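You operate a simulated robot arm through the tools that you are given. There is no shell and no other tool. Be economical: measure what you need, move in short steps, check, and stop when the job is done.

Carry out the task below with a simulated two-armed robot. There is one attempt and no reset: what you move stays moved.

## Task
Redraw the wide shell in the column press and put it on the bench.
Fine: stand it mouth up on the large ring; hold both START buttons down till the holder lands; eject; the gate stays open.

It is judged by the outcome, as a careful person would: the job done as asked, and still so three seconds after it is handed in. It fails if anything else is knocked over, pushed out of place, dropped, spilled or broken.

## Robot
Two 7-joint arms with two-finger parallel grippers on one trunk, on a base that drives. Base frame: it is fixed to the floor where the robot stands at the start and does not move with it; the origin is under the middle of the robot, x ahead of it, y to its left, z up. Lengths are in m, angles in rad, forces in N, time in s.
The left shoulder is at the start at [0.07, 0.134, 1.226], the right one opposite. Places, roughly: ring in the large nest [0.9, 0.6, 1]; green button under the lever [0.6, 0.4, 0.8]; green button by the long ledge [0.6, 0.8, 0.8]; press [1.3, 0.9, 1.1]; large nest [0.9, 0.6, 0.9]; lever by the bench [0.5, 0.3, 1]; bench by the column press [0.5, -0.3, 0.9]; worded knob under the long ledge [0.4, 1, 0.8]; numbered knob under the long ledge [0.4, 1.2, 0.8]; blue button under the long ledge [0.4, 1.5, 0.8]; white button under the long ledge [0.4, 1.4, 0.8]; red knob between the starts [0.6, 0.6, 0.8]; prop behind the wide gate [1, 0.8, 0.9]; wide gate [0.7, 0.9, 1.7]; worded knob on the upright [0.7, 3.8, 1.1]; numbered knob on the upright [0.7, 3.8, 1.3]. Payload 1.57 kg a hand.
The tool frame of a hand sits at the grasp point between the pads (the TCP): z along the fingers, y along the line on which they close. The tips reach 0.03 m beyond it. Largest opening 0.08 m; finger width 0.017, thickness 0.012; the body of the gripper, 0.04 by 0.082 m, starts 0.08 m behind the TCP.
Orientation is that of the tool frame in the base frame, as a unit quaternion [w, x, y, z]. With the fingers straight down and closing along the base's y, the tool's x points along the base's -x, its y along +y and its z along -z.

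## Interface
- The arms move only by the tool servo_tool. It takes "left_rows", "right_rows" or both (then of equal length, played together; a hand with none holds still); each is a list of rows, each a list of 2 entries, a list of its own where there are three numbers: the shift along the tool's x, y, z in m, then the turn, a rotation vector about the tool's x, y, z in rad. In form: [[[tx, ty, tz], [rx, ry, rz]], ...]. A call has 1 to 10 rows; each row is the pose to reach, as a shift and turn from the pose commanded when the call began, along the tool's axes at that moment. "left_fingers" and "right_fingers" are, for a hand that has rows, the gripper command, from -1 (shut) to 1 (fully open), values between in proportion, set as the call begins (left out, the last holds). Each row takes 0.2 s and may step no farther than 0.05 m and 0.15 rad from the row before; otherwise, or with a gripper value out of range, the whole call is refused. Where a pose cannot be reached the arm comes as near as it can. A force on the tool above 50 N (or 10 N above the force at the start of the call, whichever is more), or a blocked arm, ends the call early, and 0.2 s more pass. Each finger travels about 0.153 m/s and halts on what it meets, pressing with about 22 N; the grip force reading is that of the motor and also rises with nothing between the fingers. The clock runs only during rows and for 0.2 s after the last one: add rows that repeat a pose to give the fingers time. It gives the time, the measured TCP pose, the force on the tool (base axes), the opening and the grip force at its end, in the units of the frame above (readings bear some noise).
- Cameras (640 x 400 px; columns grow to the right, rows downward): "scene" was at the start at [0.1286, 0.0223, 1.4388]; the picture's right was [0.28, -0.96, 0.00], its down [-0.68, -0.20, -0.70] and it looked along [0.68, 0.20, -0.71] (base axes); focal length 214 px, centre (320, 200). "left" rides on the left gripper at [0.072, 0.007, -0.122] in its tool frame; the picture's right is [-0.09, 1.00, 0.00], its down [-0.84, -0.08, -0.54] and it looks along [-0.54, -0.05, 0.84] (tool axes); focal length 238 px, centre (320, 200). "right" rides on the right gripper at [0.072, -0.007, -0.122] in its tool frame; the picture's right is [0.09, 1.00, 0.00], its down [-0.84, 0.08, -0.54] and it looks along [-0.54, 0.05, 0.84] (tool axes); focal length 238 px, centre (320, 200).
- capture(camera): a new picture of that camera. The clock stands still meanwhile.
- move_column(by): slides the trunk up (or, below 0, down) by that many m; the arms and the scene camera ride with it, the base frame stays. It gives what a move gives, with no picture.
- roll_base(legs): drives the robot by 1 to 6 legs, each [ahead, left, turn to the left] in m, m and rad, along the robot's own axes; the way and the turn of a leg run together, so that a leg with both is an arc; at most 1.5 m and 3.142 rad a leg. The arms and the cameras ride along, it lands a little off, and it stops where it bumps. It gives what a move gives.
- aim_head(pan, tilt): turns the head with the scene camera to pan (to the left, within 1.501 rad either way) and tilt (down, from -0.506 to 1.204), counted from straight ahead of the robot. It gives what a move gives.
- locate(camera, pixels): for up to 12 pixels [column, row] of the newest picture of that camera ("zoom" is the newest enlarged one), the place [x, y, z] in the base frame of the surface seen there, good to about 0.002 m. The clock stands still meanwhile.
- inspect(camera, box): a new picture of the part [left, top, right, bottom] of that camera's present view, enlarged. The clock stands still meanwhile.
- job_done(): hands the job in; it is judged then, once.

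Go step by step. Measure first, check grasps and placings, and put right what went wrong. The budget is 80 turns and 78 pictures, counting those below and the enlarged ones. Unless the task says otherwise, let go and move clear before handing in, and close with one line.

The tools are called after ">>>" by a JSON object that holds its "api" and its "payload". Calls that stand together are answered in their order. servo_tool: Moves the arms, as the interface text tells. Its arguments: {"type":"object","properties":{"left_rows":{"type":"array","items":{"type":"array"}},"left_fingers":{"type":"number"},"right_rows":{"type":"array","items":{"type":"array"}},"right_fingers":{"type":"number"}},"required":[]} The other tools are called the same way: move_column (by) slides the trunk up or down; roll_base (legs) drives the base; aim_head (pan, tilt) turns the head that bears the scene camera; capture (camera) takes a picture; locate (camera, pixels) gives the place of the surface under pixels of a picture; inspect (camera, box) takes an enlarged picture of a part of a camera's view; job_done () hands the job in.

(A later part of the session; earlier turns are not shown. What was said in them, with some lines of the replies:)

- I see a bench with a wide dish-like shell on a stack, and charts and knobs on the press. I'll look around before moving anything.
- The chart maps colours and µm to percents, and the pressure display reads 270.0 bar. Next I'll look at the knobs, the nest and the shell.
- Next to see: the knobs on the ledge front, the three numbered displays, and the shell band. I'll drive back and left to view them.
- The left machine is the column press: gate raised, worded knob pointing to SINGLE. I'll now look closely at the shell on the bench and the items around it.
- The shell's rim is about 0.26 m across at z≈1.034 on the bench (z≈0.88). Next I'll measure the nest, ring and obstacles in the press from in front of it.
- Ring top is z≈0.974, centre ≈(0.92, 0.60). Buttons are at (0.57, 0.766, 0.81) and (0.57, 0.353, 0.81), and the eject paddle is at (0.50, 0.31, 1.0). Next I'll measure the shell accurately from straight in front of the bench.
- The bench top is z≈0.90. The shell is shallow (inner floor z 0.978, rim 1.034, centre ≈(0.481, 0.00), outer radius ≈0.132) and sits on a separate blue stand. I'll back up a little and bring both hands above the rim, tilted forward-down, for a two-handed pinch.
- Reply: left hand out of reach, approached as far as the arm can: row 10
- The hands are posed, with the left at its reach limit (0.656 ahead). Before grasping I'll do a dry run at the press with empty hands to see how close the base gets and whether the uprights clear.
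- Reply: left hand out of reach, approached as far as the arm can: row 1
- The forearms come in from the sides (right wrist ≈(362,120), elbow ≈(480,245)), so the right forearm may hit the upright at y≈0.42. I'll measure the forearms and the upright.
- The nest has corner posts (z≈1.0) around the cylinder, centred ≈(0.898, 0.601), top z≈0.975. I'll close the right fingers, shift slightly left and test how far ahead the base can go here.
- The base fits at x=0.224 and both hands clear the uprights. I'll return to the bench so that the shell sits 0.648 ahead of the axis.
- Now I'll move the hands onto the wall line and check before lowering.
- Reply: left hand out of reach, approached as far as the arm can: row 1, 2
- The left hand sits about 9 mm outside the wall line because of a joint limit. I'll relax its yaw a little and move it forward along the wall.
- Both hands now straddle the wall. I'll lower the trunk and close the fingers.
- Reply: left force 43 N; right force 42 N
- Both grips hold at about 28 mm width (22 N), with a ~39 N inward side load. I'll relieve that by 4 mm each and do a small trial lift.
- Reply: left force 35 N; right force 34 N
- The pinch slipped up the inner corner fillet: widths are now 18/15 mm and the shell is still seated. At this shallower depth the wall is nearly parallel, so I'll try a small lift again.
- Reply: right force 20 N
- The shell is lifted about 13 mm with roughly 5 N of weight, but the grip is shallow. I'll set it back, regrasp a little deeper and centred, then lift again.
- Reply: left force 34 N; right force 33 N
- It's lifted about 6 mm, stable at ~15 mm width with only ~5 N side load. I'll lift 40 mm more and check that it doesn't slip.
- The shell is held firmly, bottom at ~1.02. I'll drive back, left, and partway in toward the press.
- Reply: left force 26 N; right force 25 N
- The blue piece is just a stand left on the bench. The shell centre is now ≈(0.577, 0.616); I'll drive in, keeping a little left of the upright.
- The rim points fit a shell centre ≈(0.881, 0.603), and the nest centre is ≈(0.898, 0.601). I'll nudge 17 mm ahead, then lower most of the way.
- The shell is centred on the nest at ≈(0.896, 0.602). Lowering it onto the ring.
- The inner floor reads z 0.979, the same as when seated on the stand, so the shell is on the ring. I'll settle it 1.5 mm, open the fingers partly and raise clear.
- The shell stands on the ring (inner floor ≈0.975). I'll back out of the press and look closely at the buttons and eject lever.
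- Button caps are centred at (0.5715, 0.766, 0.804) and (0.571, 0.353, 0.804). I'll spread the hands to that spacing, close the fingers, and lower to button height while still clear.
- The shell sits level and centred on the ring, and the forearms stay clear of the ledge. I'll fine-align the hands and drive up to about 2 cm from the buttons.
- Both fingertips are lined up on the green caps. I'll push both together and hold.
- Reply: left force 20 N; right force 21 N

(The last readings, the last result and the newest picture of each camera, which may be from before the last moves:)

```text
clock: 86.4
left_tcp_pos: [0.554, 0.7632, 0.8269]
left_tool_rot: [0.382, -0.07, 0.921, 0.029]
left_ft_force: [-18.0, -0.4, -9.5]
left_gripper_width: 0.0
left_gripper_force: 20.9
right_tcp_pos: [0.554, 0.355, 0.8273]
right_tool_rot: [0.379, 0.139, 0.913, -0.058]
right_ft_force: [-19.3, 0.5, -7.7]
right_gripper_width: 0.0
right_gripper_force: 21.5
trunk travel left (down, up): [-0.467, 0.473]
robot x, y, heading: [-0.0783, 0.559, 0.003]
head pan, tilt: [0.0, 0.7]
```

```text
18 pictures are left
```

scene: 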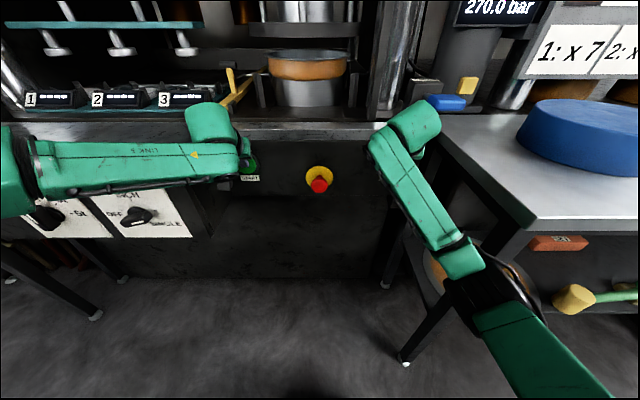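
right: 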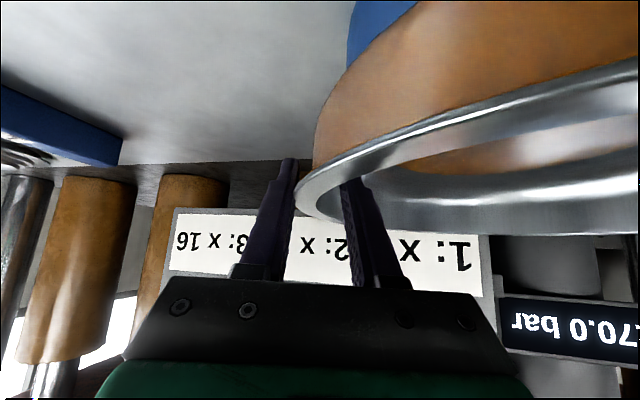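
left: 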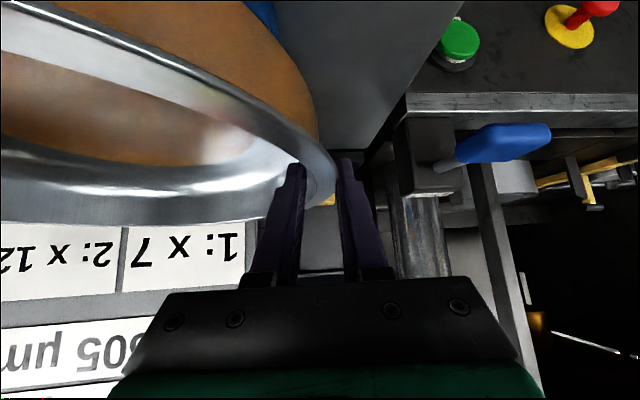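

Both buttons are in (~19 N each) and the holder plate at (305,30) is coming down. I'll keep holding.

>>> {"api": "servo_tool", "payload": {"left_rows": [[[0, 0, 0], [0, 0, 0]], [[0, 0, 0], [0, 0, 0]], [[0, 0, 0], [0, 0, 0]], [[0, 0, 0], [0, 0, 0]], [[0, 0, 0], [0, 0, 0]], [[0, 0, 0], [0, 0, 0]], [[0, 0, 0], [0, 0, 0]], [[0, 0, 0], [0, 0, 0]], [[0, 0, 0], [0, 0, 0]], [[0, 0, 0], [0, 0, 0]]], "right_rows": [[[0, 0, 0], [0, 0, 0]], [[0, 0, 0], [0, 0, 0]], [[0, 0, 0], [0, 0, 0]], [[0, 0, 0], [0, 0, 0]], [[0, 0, 0], [0, 0, 0]], [[0, 0, 0], [0, 0, 0]], [[0, 0, 0], [0, 0, 0]], [[0, 0, 0], [0, 0, 0]], [[0, 0, 0], [0, 0, 0]], [[0, 0, 0], [0, 0, 0]]]}}

>>> {"api": "capture", "payload": {"camera": "scene"}}

```text
clock: 88.6
left_tcp_pos: [0.5537, 0.7653, 0.8308]
left_tool_rot: [0.385, -0.072, 0.919, 0.029]
left_ft_force: [-15.2, -0.1, -3.0]
left_gripper_width: 0.0
left_gripper_force: 20.7
right_tcp_pos: [0.553, 0.3565, 0.8302]
right_tool_rot: [0.381, 0.139, 0.912, -0.058]
right_ft_force: [-14.7, -0.9, 1.1]
right_gripper_width: 0.0
right_gripper_force: 21.4
trunk travel left (down, up): [-0.467, 0.473]
robot x, y, heading: [-0.0784, 0.5578, 0.0]
head pan, tilt: [0.0, 0.7]
```

```text
17 pictures are left
```

scene: 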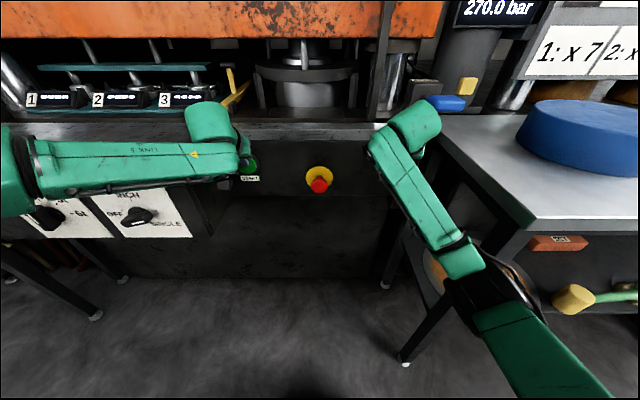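

The holder has landed on the nest and the shell is being drawn. I'll hold briefly longer and look again.

>>> {"api": "servo_tool", "payload": {"left_rows": [[[0, 0, 0], [0, 0, 0]], [[0, 0, 0], [0, 0, 0]], [[0, 0, 0], [0, 0, 0]], [[0, 0, 0], [0, 0, 0]], [[0, 0, 0], [0, 0, 0]], [[0, 0, 0], [0, 0, 0]], [[0, 0, 0], [0, 0, 0]], [[0, 0, 0], [0, 0, 0]]], "right_rows": [[[0, 0, 0], [0, 0, 0]], [[0, 0, 0], [0, 0, 0]], [[0, 0, 0], [0, 0, 0]], [[0, 0, 0], [0, 0, 0]], [[0, 0, 0], [0, 0, 0]], [[0, 0, 0], [0, 0, 0]], [[0, 0, 0], [0, 0, 0]], [[0, 0, 0], [0, 0, 0]]]}}

>>> {"api": "inspect", "payload": {"camera": "scene", "box": [160, 0, 480, 200]}}

```text
clock: 90.4
left_tcp_pos: [0.5539, 0.7639, 0.8307]
left_tool_rot: [0.386, -0.071, 0.919, 0.029]
left_ft_force: [-11.6, 0.6, 3.6]
left_gripper_width: 0.0001
left_gripper_force: 21.6
right_tcp_pos: [0.5521, 0.3554, 0.8291]
right_tool_rot: [0.381, 0.139, 0.912, -0.058]
right_ft_force: [-13.2, 1.1, 0.0]
right_gripper_width: 0.0
right_gripper_force: 21.1
trunk travel left (down, up): [-0.467, 0.473]
robot x, y, heading: [-0.0812, 0.5582, 0.001]
head pan, tilt: [0.0, 0.7]
```

```text
2.00 times, centred on (320, 100) of scene
```

zoom: 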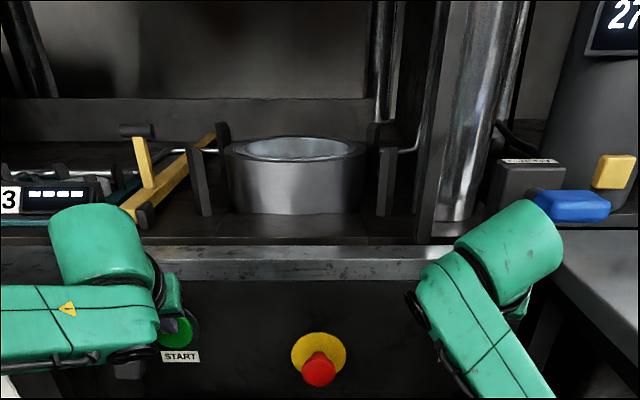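

The draw is done: the ram is back up and the redrawn cup is down inside the nest. I'll release the buttons, back off, raise and look at the eject lever.

>>> {"api": "roll_base", "payload": {"legs": [[-0.08, 0, 0]]}}

>>> {"api": "move_column", "payload": {"by": 0.26}}

>>> {"api": "capture", "payload": {"camera": "right"}}

>>> {"api": "locate", "payload": {"camera": "right", "pixels": [[200, 60], [220, 60], [240, 60]]}}

```text
clock: 91.4
left_tcp_pos: [0.4748, 0.7654, 0.8274]
left_tool_rot: [0.382, -0.071, 0.921, 0.029]
left_ft_force: [-0.1, -0.8, 0.6]
left_gripper_width: 0.0002
left_gripper_force: 21.6
right_tcp_pos: [0.4772, 0.3554, 0.8274]
right_tool_rot: [0.378, 0.139, 0.913, -0.058]
right_ft_force: [0.3, 0.6, 0.4]
right_gripper_width: 0.0
right_gripper_force: 21.3
trunk travel left (down, up): [-0.467, 0.473]
robot x, y, heading: [-0.157, 0.5617, -0.004]
head pan, tilt: [0.0, 0.7]
```

```text
clock: 94.1
left_tcp_pos: [0.4761, 0.766, 1.0861]
left_tool_rot: [0.382, -0.071, 0.921, 0.028]
left_ft_force: [0.4, -0.7, -0.7]
left_gripper_width: 0.0001
left_gripper_force: 21.1
right_tcp_pos: [0.4777, 0.3553, 1.0855]
right_tool_rot: [0.377, 0.139, 0.914, -0.059]
right_ft_force: [0.8, 0.1, 0.1]
right_gripper_width: 0.0
right_gripper_force: 21.1
trunk travel left (down, up): [-0.727, 0.213]
robot x, y, heading: [-0.1581, 0.5567, 0.001]
head pan, tilt: [0.0, 0.7]
```

```text
15 pictures are left
```

right: 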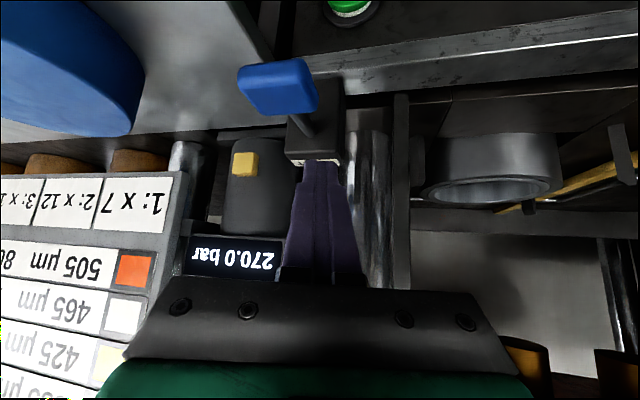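

```text
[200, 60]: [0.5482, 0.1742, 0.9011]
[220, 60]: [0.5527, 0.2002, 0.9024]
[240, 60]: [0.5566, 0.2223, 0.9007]
```

>>> {"api": "locate", "payload": {"camera": "right", "pixels": [[242, 75], [310, 70], [275, 75], [250, 108], [315, 100], [280, 105], [300, 125], [275, 65], [316, 150], [490, 190], [490, 180]]}}

```text
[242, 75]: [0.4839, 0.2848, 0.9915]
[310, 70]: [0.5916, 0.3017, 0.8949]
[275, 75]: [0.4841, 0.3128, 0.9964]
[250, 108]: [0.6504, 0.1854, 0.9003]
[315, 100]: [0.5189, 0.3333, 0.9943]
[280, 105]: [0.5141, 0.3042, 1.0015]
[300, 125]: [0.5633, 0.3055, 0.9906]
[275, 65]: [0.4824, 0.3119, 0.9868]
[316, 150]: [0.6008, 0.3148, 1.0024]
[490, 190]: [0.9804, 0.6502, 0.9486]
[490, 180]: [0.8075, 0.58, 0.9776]
```

The paddle spans x 0.483–0.52, y 0.283–0.335, with its top at z≈1.0. I'll put the right fingertips on it and press down.

>>> {"api": "servo_tool", "payload": {"right_rows": [[[-0.01, -0.0386, 0.01], [0, 0, 0]], [[0.0182, -0.0386, 0.0383], [0, 0, 0]], [[0.0288, -0.0386, 0.0489], [0, 0, 0]], [[0.0359, -0.0386, 0.056], [0, 0, 0]], [[0.0429, -0.0386, 0.063], [0, 0, 0]], [[0.05, -0.0386, 0.07], [0, 0, 0]], [[0.057, -0.0386, 0.0772], [0, 0, 0]], [[0.0606, -0.0386, 0.0807], [0, 0, 0]]]}}

>>> {"api": "capture", "payload": {"camera": "right"}}

```text
clock: 95.9
left_tcp_pos: [0.4765, 0.7655, 1.0857]
left_tool_rot: [0.383, -0.071, 0.921, 0.028]
left_ft_force: [0.5, -0.6, 0.6]
left_gripper_width: 0.0003
left_gripper_force: 21.2
right_tcp_pos: [0.4795, 0.3141, 0.9858]
right_tool_rot: [0.379, 0.138, 0.913, -0.058]
right_ft_force: [2.3, -0.6, 7.0]
right_gripper_width: 0.0
right_gripper_force: 20.9
trunk travel left (down, up): [-0.727, 0.213]
robot x, y, heading: [-0.1605, 0.5578, -0.001]
head pan, tilt: [0.0, 0.7]
```

```text
14 pictures are left
```

right: 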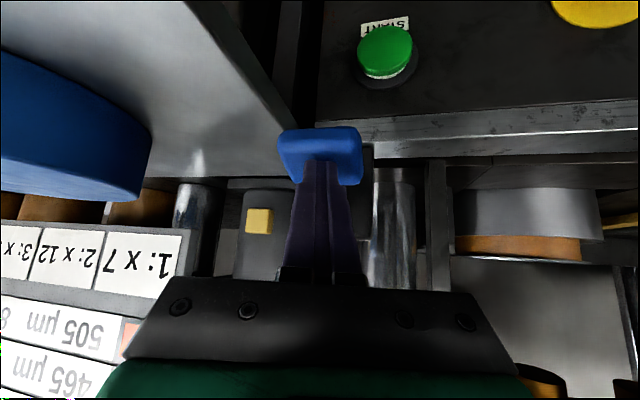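

The lever is moving down and the orange shell is coming up out of the nest at (515,245). I'll push further to the end of the stroke.

>>> {"api": "servo_tool", "payload": {"right_rows": [[[0.0071, 0, 0.0071], [0, 0, 0]], [[0.0141, 0, 0.0141], [0, 0, 0]], [[0.0212, 0, 0.0212], [0, 0, 0]], [[0.0247, 0, 0.0247], [0, 0, 0]], [[0.0247, 0, 0.0247], [0, 0, 0]], [[0.0247, 0, 0.0247], [0, 0, 0]]]}}

>>> {"api": "capture", "payload": {"camera": "scene"}}

```text
clock: 96.8
left_tcp_pos: [0.4696, 0.766, 1.09]
left_tool_rot: [0.386, -0.07, 0.919, 0.027]
left_ft_force: [0.4, -0.6, 0.7]
left_gripper_width: 0.0001
left_gripper_force: 21.1
right_tcp_pos: [0.477, 0.3142, 0.973]
right_tool_rot: [0.398, 0.139, 0.905, -0.058]
right_ft_force: [-17.1, 2.8, 14.4]
right_gripper_width: 0.0
right_gripper_force: 21.6
trunk travel left (down, up): [-0.727, 0.213]
robot x, y, heading: [-0.1582, 0.5642, 0.002]
head pan, tilt: [0.0, 0.7]
stopped in row 4 (right hand): the force on the tool passed its limit (the readings are from after the stop); the commanded pose is now the measured one
```

```text
13 pictures are left
```

scene: 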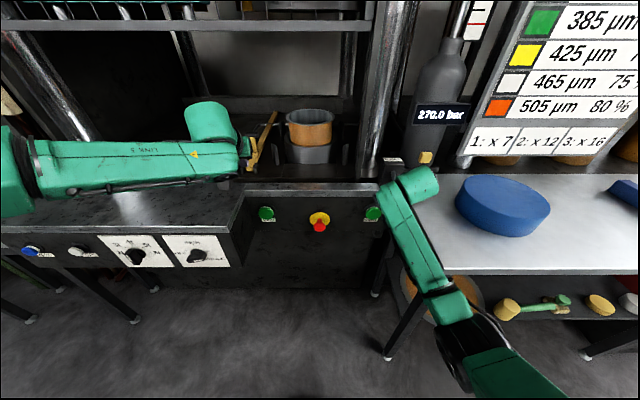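

The redrawn shell stands ejected on the nest. I'll lift off the lever, step the hand clear and measure the shell.

>>> {"api": "move_column", "payload": {"by": 0.12}}

>>> {"api": "inspect", "payload": {"camera": "scene", "box": [210, 80, 450, 230]}}

```text
clock: 98.3
left_tcp_pos: [0.4776, 0.7644, 1.206]
left_tool_rot: [0.381, -0.071, 0.921, 0.028]
left_ft_force: [-0.2, 0.7, -0.8]
left_gripper_width: 0.0
left_gripper_force: 21.6
right_tcp_pos: [0.4823, 0.3124, 1.0868]
right_tool_rot: [0.392, 0.139, 0.907, -0.058]
right_ft_force: [0.0, -0.3, 0.1]
right_gripper_width: 0.0
right_gripper_force: 21.9
trunk travel left (down, up): [-0.847, 0.093]
robot x, y, heading: [-0.161, 0.5596, -0.001]
head pan, tilt: [0.0, 0.7]
```

```text
2.67 times, centred on (330, 155) of scene
```

zoom: 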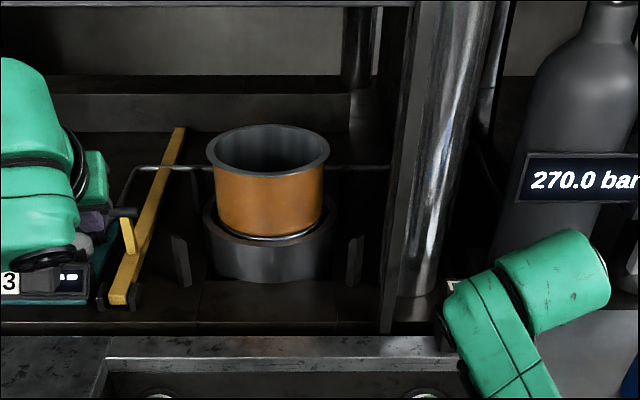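

>>> {"api": "locate", "payload": {"camera": "zoom", "pixels": [[208, 152], [329, 150], [268, 126], [268, 172], [268, 176], [268, 182], [268, 232], [268, 244], [217, 200], [321, 200], [268, 160], [240, 140]]}}

```text
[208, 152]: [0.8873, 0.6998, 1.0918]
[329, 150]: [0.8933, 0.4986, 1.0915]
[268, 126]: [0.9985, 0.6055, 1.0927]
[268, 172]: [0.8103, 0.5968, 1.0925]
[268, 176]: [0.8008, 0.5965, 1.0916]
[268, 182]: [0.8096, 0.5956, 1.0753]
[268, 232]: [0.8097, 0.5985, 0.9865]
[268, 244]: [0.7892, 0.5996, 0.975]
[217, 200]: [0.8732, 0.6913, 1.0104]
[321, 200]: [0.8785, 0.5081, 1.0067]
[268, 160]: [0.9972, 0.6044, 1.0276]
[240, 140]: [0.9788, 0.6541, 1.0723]
```

The redrawn shell: rim z 1.092, wall radius ≈0.094 with a small outer lip (≈0.101), centre ≈(0.901, 0.600). I'll reset the hands closer together, level with each other, with fingers part-open.

>>> {"api": "servo_tool", "payload": {"left_fingers": 0.15, "right_fingers": 0.15, "left_rows": [[[0.0112, -0.0277, 0.01], [0.0265, 0, 0.0265]], [[0.0223, -0.0554, 0.0201], [0.053, 0, 0.053]], [[0.0335, -0.083, 0.0302], [0.0795, 0, 0.0795]], [[0.0446, -0.1107, 0.0402], [0.106, 0, 0.106]], [[0.0446, -0.1107, 0.0402], [0.106, 0, 0.106]]], "right_rows": [[[-0.0017, 0.0364, -0.0195], [-0.0265, 0, -0.0265]], [[-0.0035, 0.0728, -0.039], [-0.053, 0, -0.053]], [[-0.0052, 0.1092, -0.0585], [-0.0795, 0, -0.0795]], [[-0.0069, 0.1456, -0.078], [-0.106, 0, -0.106]], [[-0.0069, 0.1456, -0.078], [-0.106, 0, -0.106]]]}}

```text
clock: 99.5
left_tcp_pos: [0.4764, 0.6674, 1.1511]
left_tool_rot: [0.384, -0.001, 0.923, 0.0]
left_ft_force: [-0.8, -0.2, -0.1]
left_gripper_width: 0.046
left_gripper_force: 0.0
left hand out of reach, approached as far as the arm can: row 4, 5
right_tcp_pos: [0.4757, 0.4664, 1.1461]
right_tool_rot: [0.395, 0.069, 0.915, -0.03]
right_ft_force: [0.0, 0.1, 1.3]
right_gripper_width: 0.0461
right_gripper_force: 0.0
trunk travel left (down, up): [-0.847, 0.093]
robot x, y, heading: [-0.1566, 0.5623, -0.003]
head pan, tilt: [0.0, 0.7]
```

>>> {"api": "servo_tool", "payload": {"left_rows": [[[-0.007, -0.001, 0.012], [0.104, 0, 0.104]], [[-0.007, -0.001, 0.012], [0.104, 0, 0.104]]]}}

```text
clock: 100.1
left_tcp_pos: [0.4903, 0.6671, 1.1469]
left_tool_rot: [0.383, 0.067, 0.921, -0.028]
left_ft_force: [0.8, -0.2, -0.4]
left_gripper_width: 0.0458
left_gripper_force: 0.1
right_tcp_pos: [0.4771, 0.4669, 1.1452]
right_tool_rot: [0.395, 0.071, 0.915, -0.031]
right_ft_force: [0.1, -0.2, -0.4]
right_gripper_width: 0.0459
right_gripper_force: 0.1
trunk travel left (down, up): [-0.847, 0.093]
robot x, y, heading: [-0.1535, 0.5635, -0.001]
head pan, tilt: [0.0, 0.7]
```

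>>> {"api": "servo_tool", "payload": {"left_rows": [[[-0.0116, -0.0102, 0.0116], [0, 0, 0]], [[-0.0116, -0.0102, 0.0116], [0, 0, 0]]]}}

```text
clock: 100.7
left_tcp_pos: [0.492, 0.6658, 1.15]
left_tool_rot: [0.382, 0.066, 0.922, -0.029]
left_ft_force: [0.2, 0.4, 0.3]
left_gripper_width: 0.0459
left_gripper_force: 0.1
left hand out of reach, approached as far as the arm can: row 1, 2
right_tcp_pos: [0.4754, 0.4666, 1.1462]
right_tool_rot: [0.396, 0.07, 0.915, -0.03]
right_ft_force: [-0.7, 0.6, -0.2]
right_gripper_width: 0.0462
right_gripper_force: 0.0
trunk travel left (down, up): [-0.847, 0.093]
robot x, y, heading: [-0.1591, 0.5607, -0.006]
head pan, tilt: [0.0, 0.7]
```

The left hand has reached its inward limit, so I'll bring the right hand in to match: grip centre ≈(0.478, 0.572), i.e. 0.635 ahead of the robot axis. Then I'll drive in above the rim.

>>> {"api": "servo_tool", "payload": {"right_rows": [[[0.0058, 0.0083, -0.0116], [0, 0, 0]], [[0.0058, 0.0083, -0.0116], [0, 0, 0]]]}}

>>> {"api": "roll_base", "payload": {"legs": [[0, 0.028, 0.004], [0.4, 0, 0]]}}

>>> {"api": "capture", "payload": {"camera": "left"}}

>>> {"api": "capture", "payload": {"camera": "right"}}

```text
clock: 101.3
left_tcp_pos: [0.493, 0.6663, 1.1509]
left_tool_rot: [0.382, 0.066, 0.921, -0.027]
left_ft_force: [0.1, 0.2, 0.4]
left_gripper_width: 0.0458
left_gripper_force: 0.0
right_tcp_pos: [0.4664, 0.4768, 1.1495]
right_tool_rot: [0.396, 0.069, 0.915, -0.029]
right_ft_force: [0.5, 0.3, -0.3]
right_gripper_width: 0.0459
right_gripper_force: 0.1
trunk travel left (down, up): [-0.847, 0.093]
robot x, y, heading: [-0.1577, 0.5591, -0.003]
head pan, tilt: [0.0, 0.7]
```

```text
clock: 104.2
left_tcp_pos: [0.8883, 0.6964, 1.1509]
left_tool_rot: [0.384, 0.064, 0.921, -0.028]
left_ft_force: [-0.4, 0.3, 0.0]
left_gripper_width: 0.0457
left_gripper_force: 0.2
right_tcp_pos: [0.8611, 0.5088, 1.1506]
right_tool_rot: [0.396, 0.068, 0.915, -0.029]
right_ft_force: [-0.3, 0.8, -0.6]
right_gripper_width: 0.0464
right_gripper_force: 0.1
trunk travel left (down, up): [-0.847, 0.093]
robot x, y, heading: [0.244, 0.5891, 0.001]
head pan, tilt: [0.0, 0.7]
```

```text
11 pictures are left
```

left: 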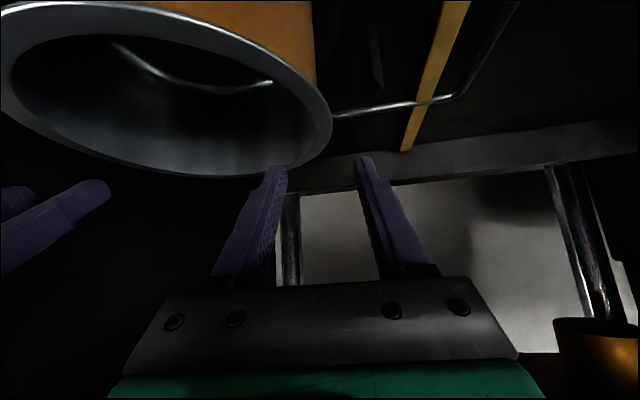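

```text
10 pictures are left
```

right: 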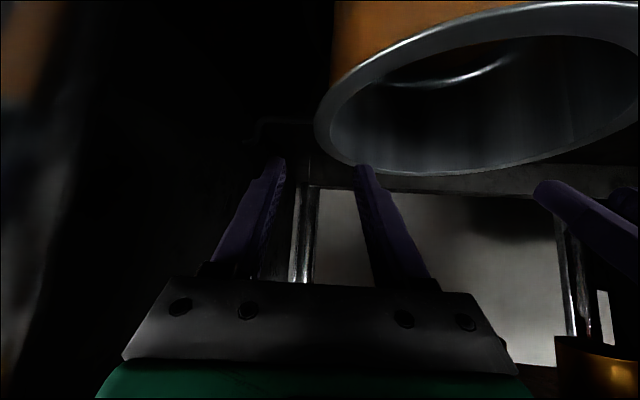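

>>> {"api": "locate", "payload": {"camera": "left", "pixels": [[328, 130], [230, 174], [60, 132], [250, 50], [310, 90], [150, 165]]}}

>>> {"api": "locate", "payload": {"camera": "right", "pixels": [[319, 120], [345, 158], [430, 175], [560, 156], [400, 40], [340, 85]]}}

```text
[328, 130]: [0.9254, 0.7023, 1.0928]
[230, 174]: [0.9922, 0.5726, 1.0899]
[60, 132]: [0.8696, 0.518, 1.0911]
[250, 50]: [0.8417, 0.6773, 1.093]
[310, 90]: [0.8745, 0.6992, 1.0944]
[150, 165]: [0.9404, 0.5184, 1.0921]
```

```text
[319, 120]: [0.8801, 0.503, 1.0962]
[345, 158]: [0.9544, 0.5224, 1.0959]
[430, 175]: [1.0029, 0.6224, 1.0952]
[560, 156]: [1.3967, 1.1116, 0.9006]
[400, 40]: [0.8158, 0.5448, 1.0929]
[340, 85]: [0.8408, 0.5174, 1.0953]
```

The lip circle fits centre (0.902, 0.601), and the hand centres are at x≈0.875. I'll advance 27 mm, lower, and close.

>>> {"api": "roll_base", "payload": {"legs": [[0.027, -0.001, 0]]}}

>>> {"api": "move_column", "payload": {"by": -0.074}}

>>> {"api": "servo_tool", "payload": {"left_fingers": -1, "right_fingers": -1, "left_rows": [[[0, 0, 0], [0, 0, 0]], [[0, 0, 0], [0, 0, 0]], [[0, 0, 0], [0, 0, 0]]], "right_rows": [[[0, 0, 0], [0, 0, 0]], [[0, 0, 0], [0, 0, 0]], [[0, 0, 0], [0, 0, 0]]]}}

```text
clock: 105.0
left_tcp_pos: [0.9105, 0.6965, 1.1547]
left_tool_rot: [0.385, 0.065, 0.92, -0.028]
left_ft_force: [-0.2, -0.2, 1.2]
left_gripper_width: 0.0461
left_gripper_force: 0.1
right_tcp_pos: [0.8845, 0.5079, 1.153]
right_tool_rot: [0.398, 0.068, 0.914, -0.03]
right_ft_force: [-0.7, 0.4, 0.7]
right_gripper_width: 0.0459
right_gripper_force: 0.0
trunk travel left (down, up): [-0.847, 0.093]
robot x, y, heading: [0.2671, 0.5872, 0.003]
head pan, tilt: [0.0, 0.7]
```

```text
clock: 106.2
left_tcp_pos: [0.9149, 0.6969, 1.0773]
left_tool_rot: [0.383, 0.065, 0.921, -0.028]
left_ft_force: [0.0, 0.8, 0.2]
left_gripper_width: 0.046
left_gripper_force: 0.0
right_tcp_pos: [0.8883, 0.5076, 1.0743]
right_tool_rot: [0.395, 0.067, 0.916, -0.03]
right_ft_force: [-0.2, 0.4, 0.6]
right_gripper_width: 0.0458
right_gripper_force: 0.1
trunk travel left (down, up): [-0.773, 0.167]
robot x, y, heading: [0.266, 0.584, 0.001]
head pan, tilt: [0.0, 0.7]
```

```text
clock: 107.0
left_tcp_pos: [0.9141, 0.6951, 1.0769]
left_tool_rot: [0.383, 0.065, 0.921, -0.028]
left_ft_force: [6.8, -13.1, 0.6]
left_gripper_width: 0.0181
left_gripper_force: 21.6
right_tcp_pos: [0.8893, 0.5097, 1.0757]
right_tool_rot: [0.396, 0.067, 0.915, -0.028]
right_ft_force: [-6.4, 12.5, 2.4]
right_gripper_width: 0.0166
right_gripper_force: 22.2
trunk travel left (down, up): [-0.773, 0.167]
robot x, y, heading: [0.2656, 0.5872, 0.003]
head pan, tilt: [0.0, 0.7]
```

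Both hands have a solid pinch (18/17 mm, z loads small). Trial lift of 2 cm.

>>> {"api": "move_column", "payload": {"by": 0.02}}

>>> {"api": "capture", "payload": {"camera": "scene"}}

>>> {"api": "locate", "payload": {"camera": "scene", "pixels": [[320, 150], [320, 160], [320, 180], [320, 190], [320, 195], [320, 200], [320, 205], [320, 212], [320, 220]]}}

```text
clock: 107.6
left_tcp_pos: [0.9168, 0.6957, 1.0954]
left_tool_rot: [0.382, 0.066, 0.921, -0.029]
left_ft_force: [5.8, -18.0, -7.7]
left_gripper_width: 0.0181
left_gripper_force: 22.2
right_tcp_pos: [0.8898, 0.5102, 1.0956]
right_tool_rot: [0.396, 0.067, 0.915, -0.029]
right_ft_force: [-6.9, 18.6, 2.6]
right_gripper_width: 0.0166
right_gripper_force: 21.8
trunk travel left (down, up): [-0.793, 0.147]
robot x, y, heading: [0.2623, 0.5866, 0.004]
head pan, tilt: [0.0, 0.7]
```

```text
9 pictures are left
```

scene: 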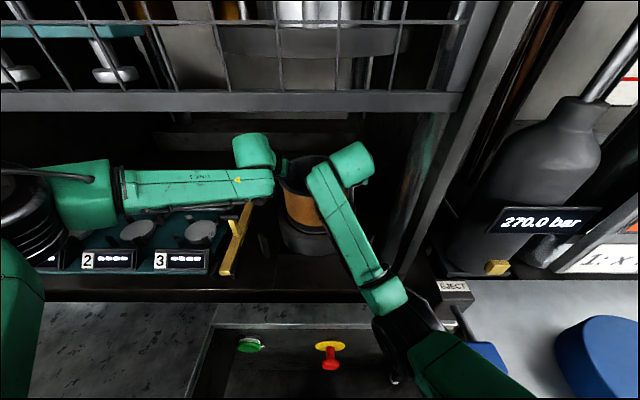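

```text
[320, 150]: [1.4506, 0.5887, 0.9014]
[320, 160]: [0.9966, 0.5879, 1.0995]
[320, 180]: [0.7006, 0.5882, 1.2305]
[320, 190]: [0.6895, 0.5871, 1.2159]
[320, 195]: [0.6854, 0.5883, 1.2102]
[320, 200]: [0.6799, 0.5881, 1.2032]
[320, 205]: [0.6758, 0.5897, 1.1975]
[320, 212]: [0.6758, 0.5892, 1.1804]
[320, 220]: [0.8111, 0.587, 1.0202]
```

The shell lifted cleanly with no slip. I'll lift 3 cm more, back straight out, and drive to in front of the bench's free area, between the blue stand and the SET block.

>>> {"api": "move_column", "payload": {"by": 0.035}}

>>> {"api": "roll_base", "payload": {"legs": [[-0.6, 0, -0.003], [0, -0.886, 0]]}}

>>> {"api": "capture", "payload": {"camera": "scene"}}

```text
clock: 108.4
left_tcp_pos: [0.9175, 0.6951, 1.1297]
left_tool_rot: [0.381, 0.066, 0.922, -0.028]
left_ft_force: [4.7, -24.0, -8.1]
left_gripper_width: 0.0179
left_gripper_force: 21.6
right_tcp_pos: [0.8905, 0.5094, 1.1299]
right_tool_rot: [0.395, 0.066, 0.916, -0.028]
right_ft_force: [-3.6, 23.0, 2.9]
right_gripper_width: 0.0166
right_gripper_force: 22.4
trunk travel left (down, up): [-0.828, 0.112]
robot x, y, heading: [0.265, 0.5845, 0.005]
head pan, tilt: [0.0, 0.7]
```

```text
clock: 116.1
left_tcp_pos: [0.3143, -0.198, 1.1296]
left_tool_rot: [0.382, 0.072, 0.921, -0.032]
left_ft_force: [0.4, -24.9, -5.5]
left_gripper_width: 0.0176
left_gripper_force: 21.8
right_tcp_pos: [0.286, -0.3834, 1.1298]
right_tool_rot: [0.395, 0.073, 0.915, -0.031]
right_ft_force: [-0.9, 26.3, -0.2]
right_gripper_width: 0.0165
right_gripper_force: 21.8
trunk travel left (down, up): [-0.828, 0.112]
robot x, y, heading: [-0.3399, -0.2983, -0.013]
head pan, tilt: [0.0, 0.7]
```

```text
8 pictures are left
```

scene: 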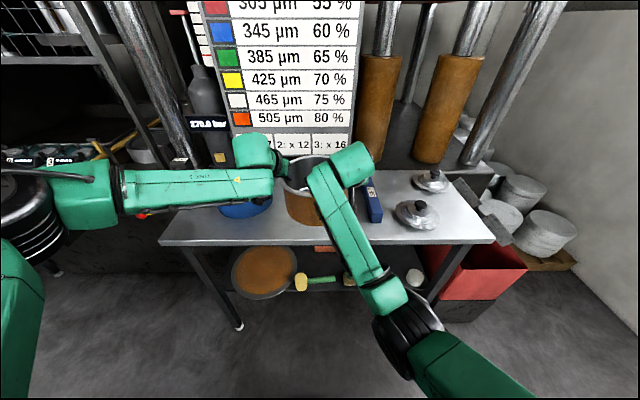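

>>> {"api": "locate", "payload": {"camera": "scene", "pixels": [[366, 187], [373, 218], [365, 200], [270, 205], [265, 212], [240, 215], [400, 212], [350, 165], [280, 240]]}}

```text
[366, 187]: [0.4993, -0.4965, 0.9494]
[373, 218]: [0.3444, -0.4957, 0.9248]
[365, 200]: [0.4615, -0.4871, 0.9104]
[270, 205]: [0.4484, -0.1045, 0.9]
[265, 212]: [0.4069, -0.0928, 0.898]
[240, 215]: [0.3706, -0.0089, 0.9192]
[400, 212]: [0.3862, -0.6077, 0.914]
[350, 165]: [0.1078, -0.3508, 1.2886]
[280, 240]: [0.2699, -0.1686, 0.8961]
```

The free gap runs from y −0.11 (stand) to −0.485 (SET block), and the shell at y≈−0.29 is centred in it. I'll drive ahead over the bench and lower most of the way.

>>> {"api": "roll_base", "payload": {"legs": [[0.145, 0, 0]]}}

>>> {"api": "move_column", "payload": {"by": -0.118}}

>>> {"api": "capture", "payload": {"camera": "scene"}}

>>> {"api": "locate", "payload": {"camera": "scene", "pixels": [[300, 160], [300, 215], [300, 222], [300, 228], [300, 234], [300, 240], [290, 170]]}}

```text
clock: 117.4
left_tcp_pos: [0.457, -0.1995, 1.1324]
left_tool_rot: [0.383, 0.071, 0.921, -0.031]
left_ft_force: [3.2, -0.8, -3.8]
left_gripper_width: 0.0176
left_gripper_force: 21.7
right_tcp_pos: [0.4295, -0.3871, 1.1311]
right_tool_rot: [0.396, 0.072, 0.915, -0.03]
right_ft_force: [-3.1, 0.3, -1.4]
right_gripper_width: 0.0167
right_gripper_force: 21.9
trunk travel left (down, up): [-0.828, 0.112]
robot x, y, heading: [-0.194, -0.301, -0.006]
head pan, tilt: [0.0, 0.7]
```

```text
clock: 118.9
left_tcp_pos: [0.4586, -0.201, 1.0135]
left_tool_rot: [0.383, 0.072, 0.921, -0.032]
left_ft_force: [2.8, 0.7, -3.9]
left_gripper_width: 0.0175
left_gripper_force: 21.8
right_tcp_pos: [0.4316, -0.3851, 1.0111]
right_tool_rot: [0.394, 0.072, 0.916, -0.03]
right_ft_force: [-3.2, -0.5, -1.3]
right_gripper_width: 0.0165
right_gripper_force: 21.6
trunk travel left (down, up): [-0.71, 0.23]
robot x, y, heading: [-0.1883, -0.3016, -0.007]
head pan, tilt: [0.0, 0.7]
```

```text
7 pictures are left
```

scene: 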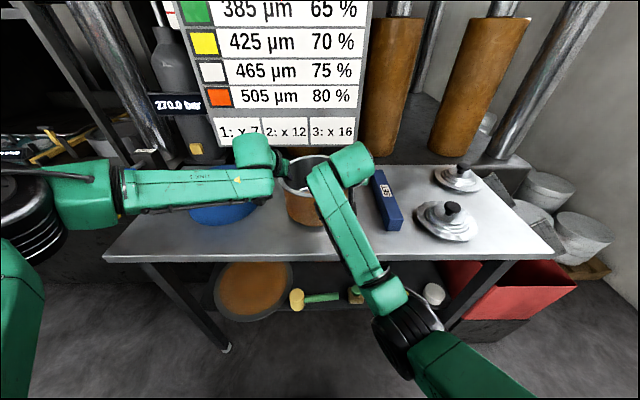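

```text
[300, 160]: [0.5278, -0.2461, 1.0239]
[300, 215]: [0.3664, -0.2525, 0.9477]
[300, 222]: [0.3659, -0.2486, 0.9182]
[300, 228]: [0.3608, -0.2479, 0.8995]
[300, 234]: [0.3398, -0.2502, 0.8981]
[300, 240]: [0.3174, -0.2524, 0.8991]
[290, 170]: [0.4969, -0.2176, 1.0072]
```

The bottom is about 8 mm above the bench. Lowering in small steps.

>>> {"api": "move_column", "payload": {"by": -0.005}}

>>> {"api": "move_column", "payload": {"by": -0.003}}

```text
clock: 119.5
left_tcp_pos: [0.4587, -0.1995, 1.0072]
left_tool_rot: [0.382, 0.072, 0.921, -0.032]
left_ft_force: [4.0, -0.1, -3.6]
left_gripper_width: 0.0176
left_gripper_force: 22.1
right_tcp_pos: [0.4311, -0.3864, 1.0056]
right_tool_rot: [0.395, 0.072, 0.916, -0.03]
right_ft_force: [-2.7, 0.0, -1.4]
right_gripper_width: 0.0164
right_gripper_force: 22.1
trunk travel left (down, up): [-0.705, 0.235]
robot x, y, heading: [-0.1921, -0.299, -0.008]
head pan, tilt: [0.0, 0.7]
```

```text
clock: 120.0
left_tcp_pos: [0.4605, -0.1988, 1.0054]
left_tool_rot: [0.382, 0.071, 0.921, -0.031]
left_ft_force: [3.2, 1.2, -3.7]
left_gripper_width: 0.0176
left_gripper_force: 22.1
right_tcp_pos: [0.4314, -0.3861, 1.0033]
right_tool_rot: [0.394, 0.072, 0.916, -0.03]
right_ft_force: [-2.9, -0.7, 0.2]
right_gripper_width: 0.0165
right_gripper_force: 22.0
trunk travel left (down, up): [-0.702, 0.238]
robot x, y, heading: [-0.1939, -0.2962, -0.008]
head pan, tilt: [0.0, 0.7]
```

>>> {"api": "move_column", "payload": {"by": -0.002}}

>>> {"api": "move_column", "payload": {"by": -0.002}}

```text
clock: 120.5
left_tcp_pos: [0.4597, -0.2007, 1.0056]
left_tool_rot: [0.384, 0.071, 0.92, -0.032]
left_ft_force: [6.5, 1.2, 4.8]
left_gripper_width: 0.0174
left_gripper_force: 21.9
right_tcp_pos: [0.4307, -0.3863, 1.0038]
right_tool_rot: [0.397, 0.074, 0.914, -0.03]
right_ft_force: [0.2, -1.4, 4.0]
right_gripper_width: 0.0164
right_gripper_force: 21.7
trunk travel left (down, up): [-0.7, 0.24]
robot x, y, heading: [-0.1964, -0.3007, -0.011]
head pan, tilt: [0.0, 0.7]
```

```text
clock: 121.0
left_tcp_pos: [0.4583, -0.2007, 1.0058]
left_tool_rot: [0.386, 0.071, 0.919, -0.031]
left_ft_force: [8.9, 1.5, 17.1]
left_gripper_width: 0.0175
left_gripper_force: 21.7
right_tcp_pos: [0.4291, -0.3855, 1.0027]
right_tool_rot: [0.397, 0.073, 0.914, -0.029]
right_ft_force: [3.8, -1.9, 13.9]
right_gripper_width: 0.0165
right_gripper_force: 21.9
trunk travel left (down, up): [-0.698, 0.242]
robot x, y, heading: [-0.1928, -0.2999, -0.007]
head pan, tilt: [0.0, 0.7]
```

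The vertical loads have turned upward (17/14 N), so the shell is on the bench. I'll ease back 2 mm, open, and lift clear.

>>> {"api": "move_column", "payload": {"by": 0.002}}

>>> {"api": "servo_tool", "payload": {"left_fingers": 0.1, "right_fingers": 0.1, "left_rows": [[[0, 0, 0], [0, 0, 0]], [[0, 0, 0], [0, 0, 0]]], "right_rows": [[[0, 0, 0], [0, 0, 0]], [[0, 0, 0], [0, 0, 0]]]}}

>>> {"api": "move_column", "payload": {"by": 0.12}}

>>> {"api": "roll_base", "payload": {"legs": [[-0.3, 0, 0]]}}

>>> {"api": "capture", "payload": {"camera": "scene"}}

```text
clock: 121.5
left_tcp_pos: [0.4584, -0.1995, 1.0044]
left_tool_rot: [0.384, 0.071, 0.92, -0.032]
left_ft_force: [10.4, 0.4, 15.8]
left_gripper_width: 0.0174
left_gripper_force: 21.8
right_tcp_pos: [0.4294, -0.3858, 1.0026]
right_tool_rot: [0.394, 0.073, 0.916, -0.03]
right_ft_force: [0.1, -1.5, 8.1]
right_gripper_width: 0.0166
right_gripper_force: 22.1
trunk travel left (down, up): [-0.7, 0.24]
robot x, y, heading: [-0.1932, -0.3022, -0.011]
head pan, tilt: [0.0, 0.7]
```

```text
clock: 122.1
left_tcp_pos: [0.4589, -0.2004, 1.003]
left_tool_rot: [0.382, 0.071, 0.921, -0.032]
left_ft_force: [0.7, 0.0, -0.2]
left_gripper_width: 0.0441
left_gripper_force: 0.1
right_tcp_pos: [0.4302, -0.3855, 1.0024]
right_tool_rot: [0.395, 0.072, 0.915, -0.03]
right_ft_force: [-0.2, 0.3, 0.3]
right_gripper_width: 0.044
right_gripper_force: 0.1
trunk travel left (down, up): [-0.7, 0.24]
robot x, y, heading: [-0.1943, -0.2972, -0.014]
head pan, tilt: [0.0, 0.7]
```

```text
clock: 123.6
left_tcp_pos: [0.4585, -0.1995, 1.1238]
left_tool_rot: [0.382, 0.071, 0.921, -0.031]
left_ft_force: [0.3, 0.5, -0.2]
left_gripper_width: 0.0439
left_gripper_force: 0.1
right_tcp_pos: [0.4305, -0.3855, 1.1219]
right_tool_rot: [0.394, 0.071, 0.916, -0.029]
right_ft_force: [0.8, 0.7, -0.1]
right_gripper_width: 0.0442
right_gripper_force: 0.1
trunk travel left (down, up): [-0.82, 0.12]
robot x, y, heading: [-0.1959, -0.3, -0.006]
head pan, tilt: [0.0, 0.7]
```

```text
clock: 125.7
left_tcp_pos: [0.1572, -0.197, 1.1223]
left_tool_rot: [0.383, 0.07, 0.921, -0.031]
left_ft_force: [0.2, 0.1, 0.1]
left_gripper_width: 0.0441
left_gripper_force: 0.1
right_tcp_pos: [0.1285, -0.382, 1.1208]
right_tool_rot: [0.394, 0.072, 0.916, -0.03]
right_ft_force: [1.1, -0.2, 0.8]
right_gripper_width: 0.044
right_gripper_force: 0.1
trunk travel left (down, up): [-0.82, 0.12]
robot x, y, heading: [-0.4937, -0.297, -0.009]
head pan, tilt: [0.0, 0.7]
```

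```text
6 pictures are left
```

scene: 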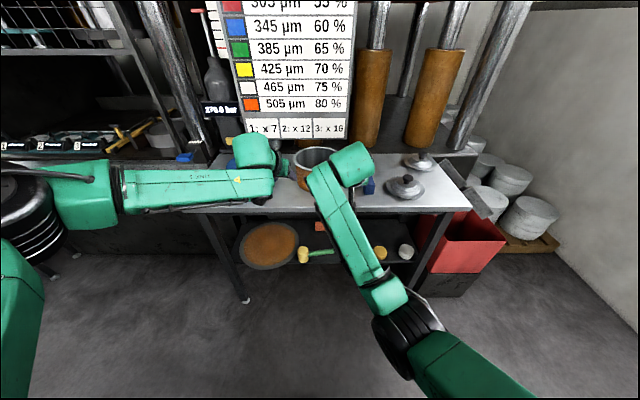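

The shell stands upright on the bench and the gate is still up. One last close look.

>>> {"api": "inspect", "payload": {"camera": "scene", "box": [240, 120, 420, 232]}}

>>> {"api": "inspect", "payload": {"camera": "scene", "box": [0, 0, 260, 170]}}

```text
3.56 times, centred on (330, 176) of scene
```

zoom: 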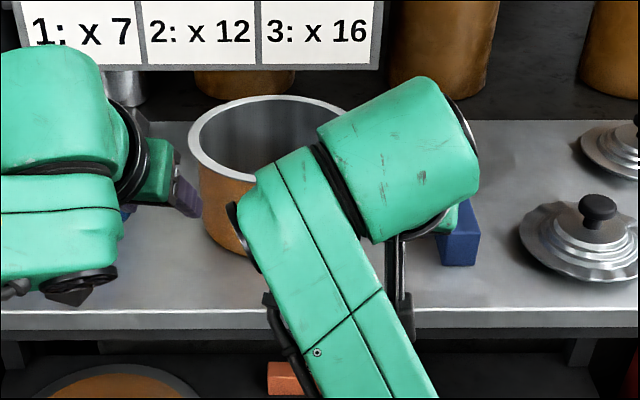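

```text
2.35 times, centred on (130, 85) of scene
```

zoom: 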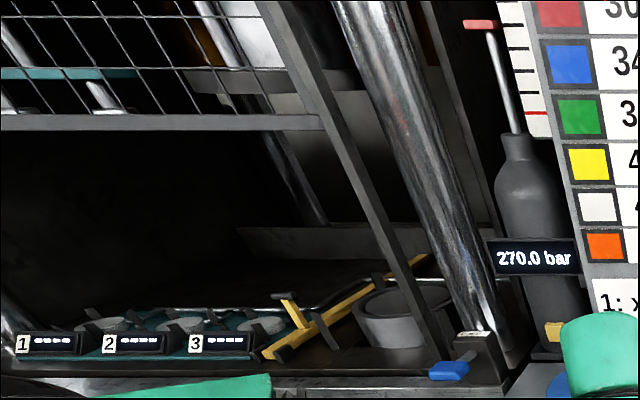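

The shell is upright on the bench, smooth-rimmed with a clear gap around it. The nest is empty, the lever is back up and the gate is open, so I'm handing in.

>>> {"api": "job_done", "payload": {}}

```text
The job is handed in.
```

The wide shell has been redrawn in the column press, ejected, and set mouth up on the bench. The gate stayed open and both hands are clear.
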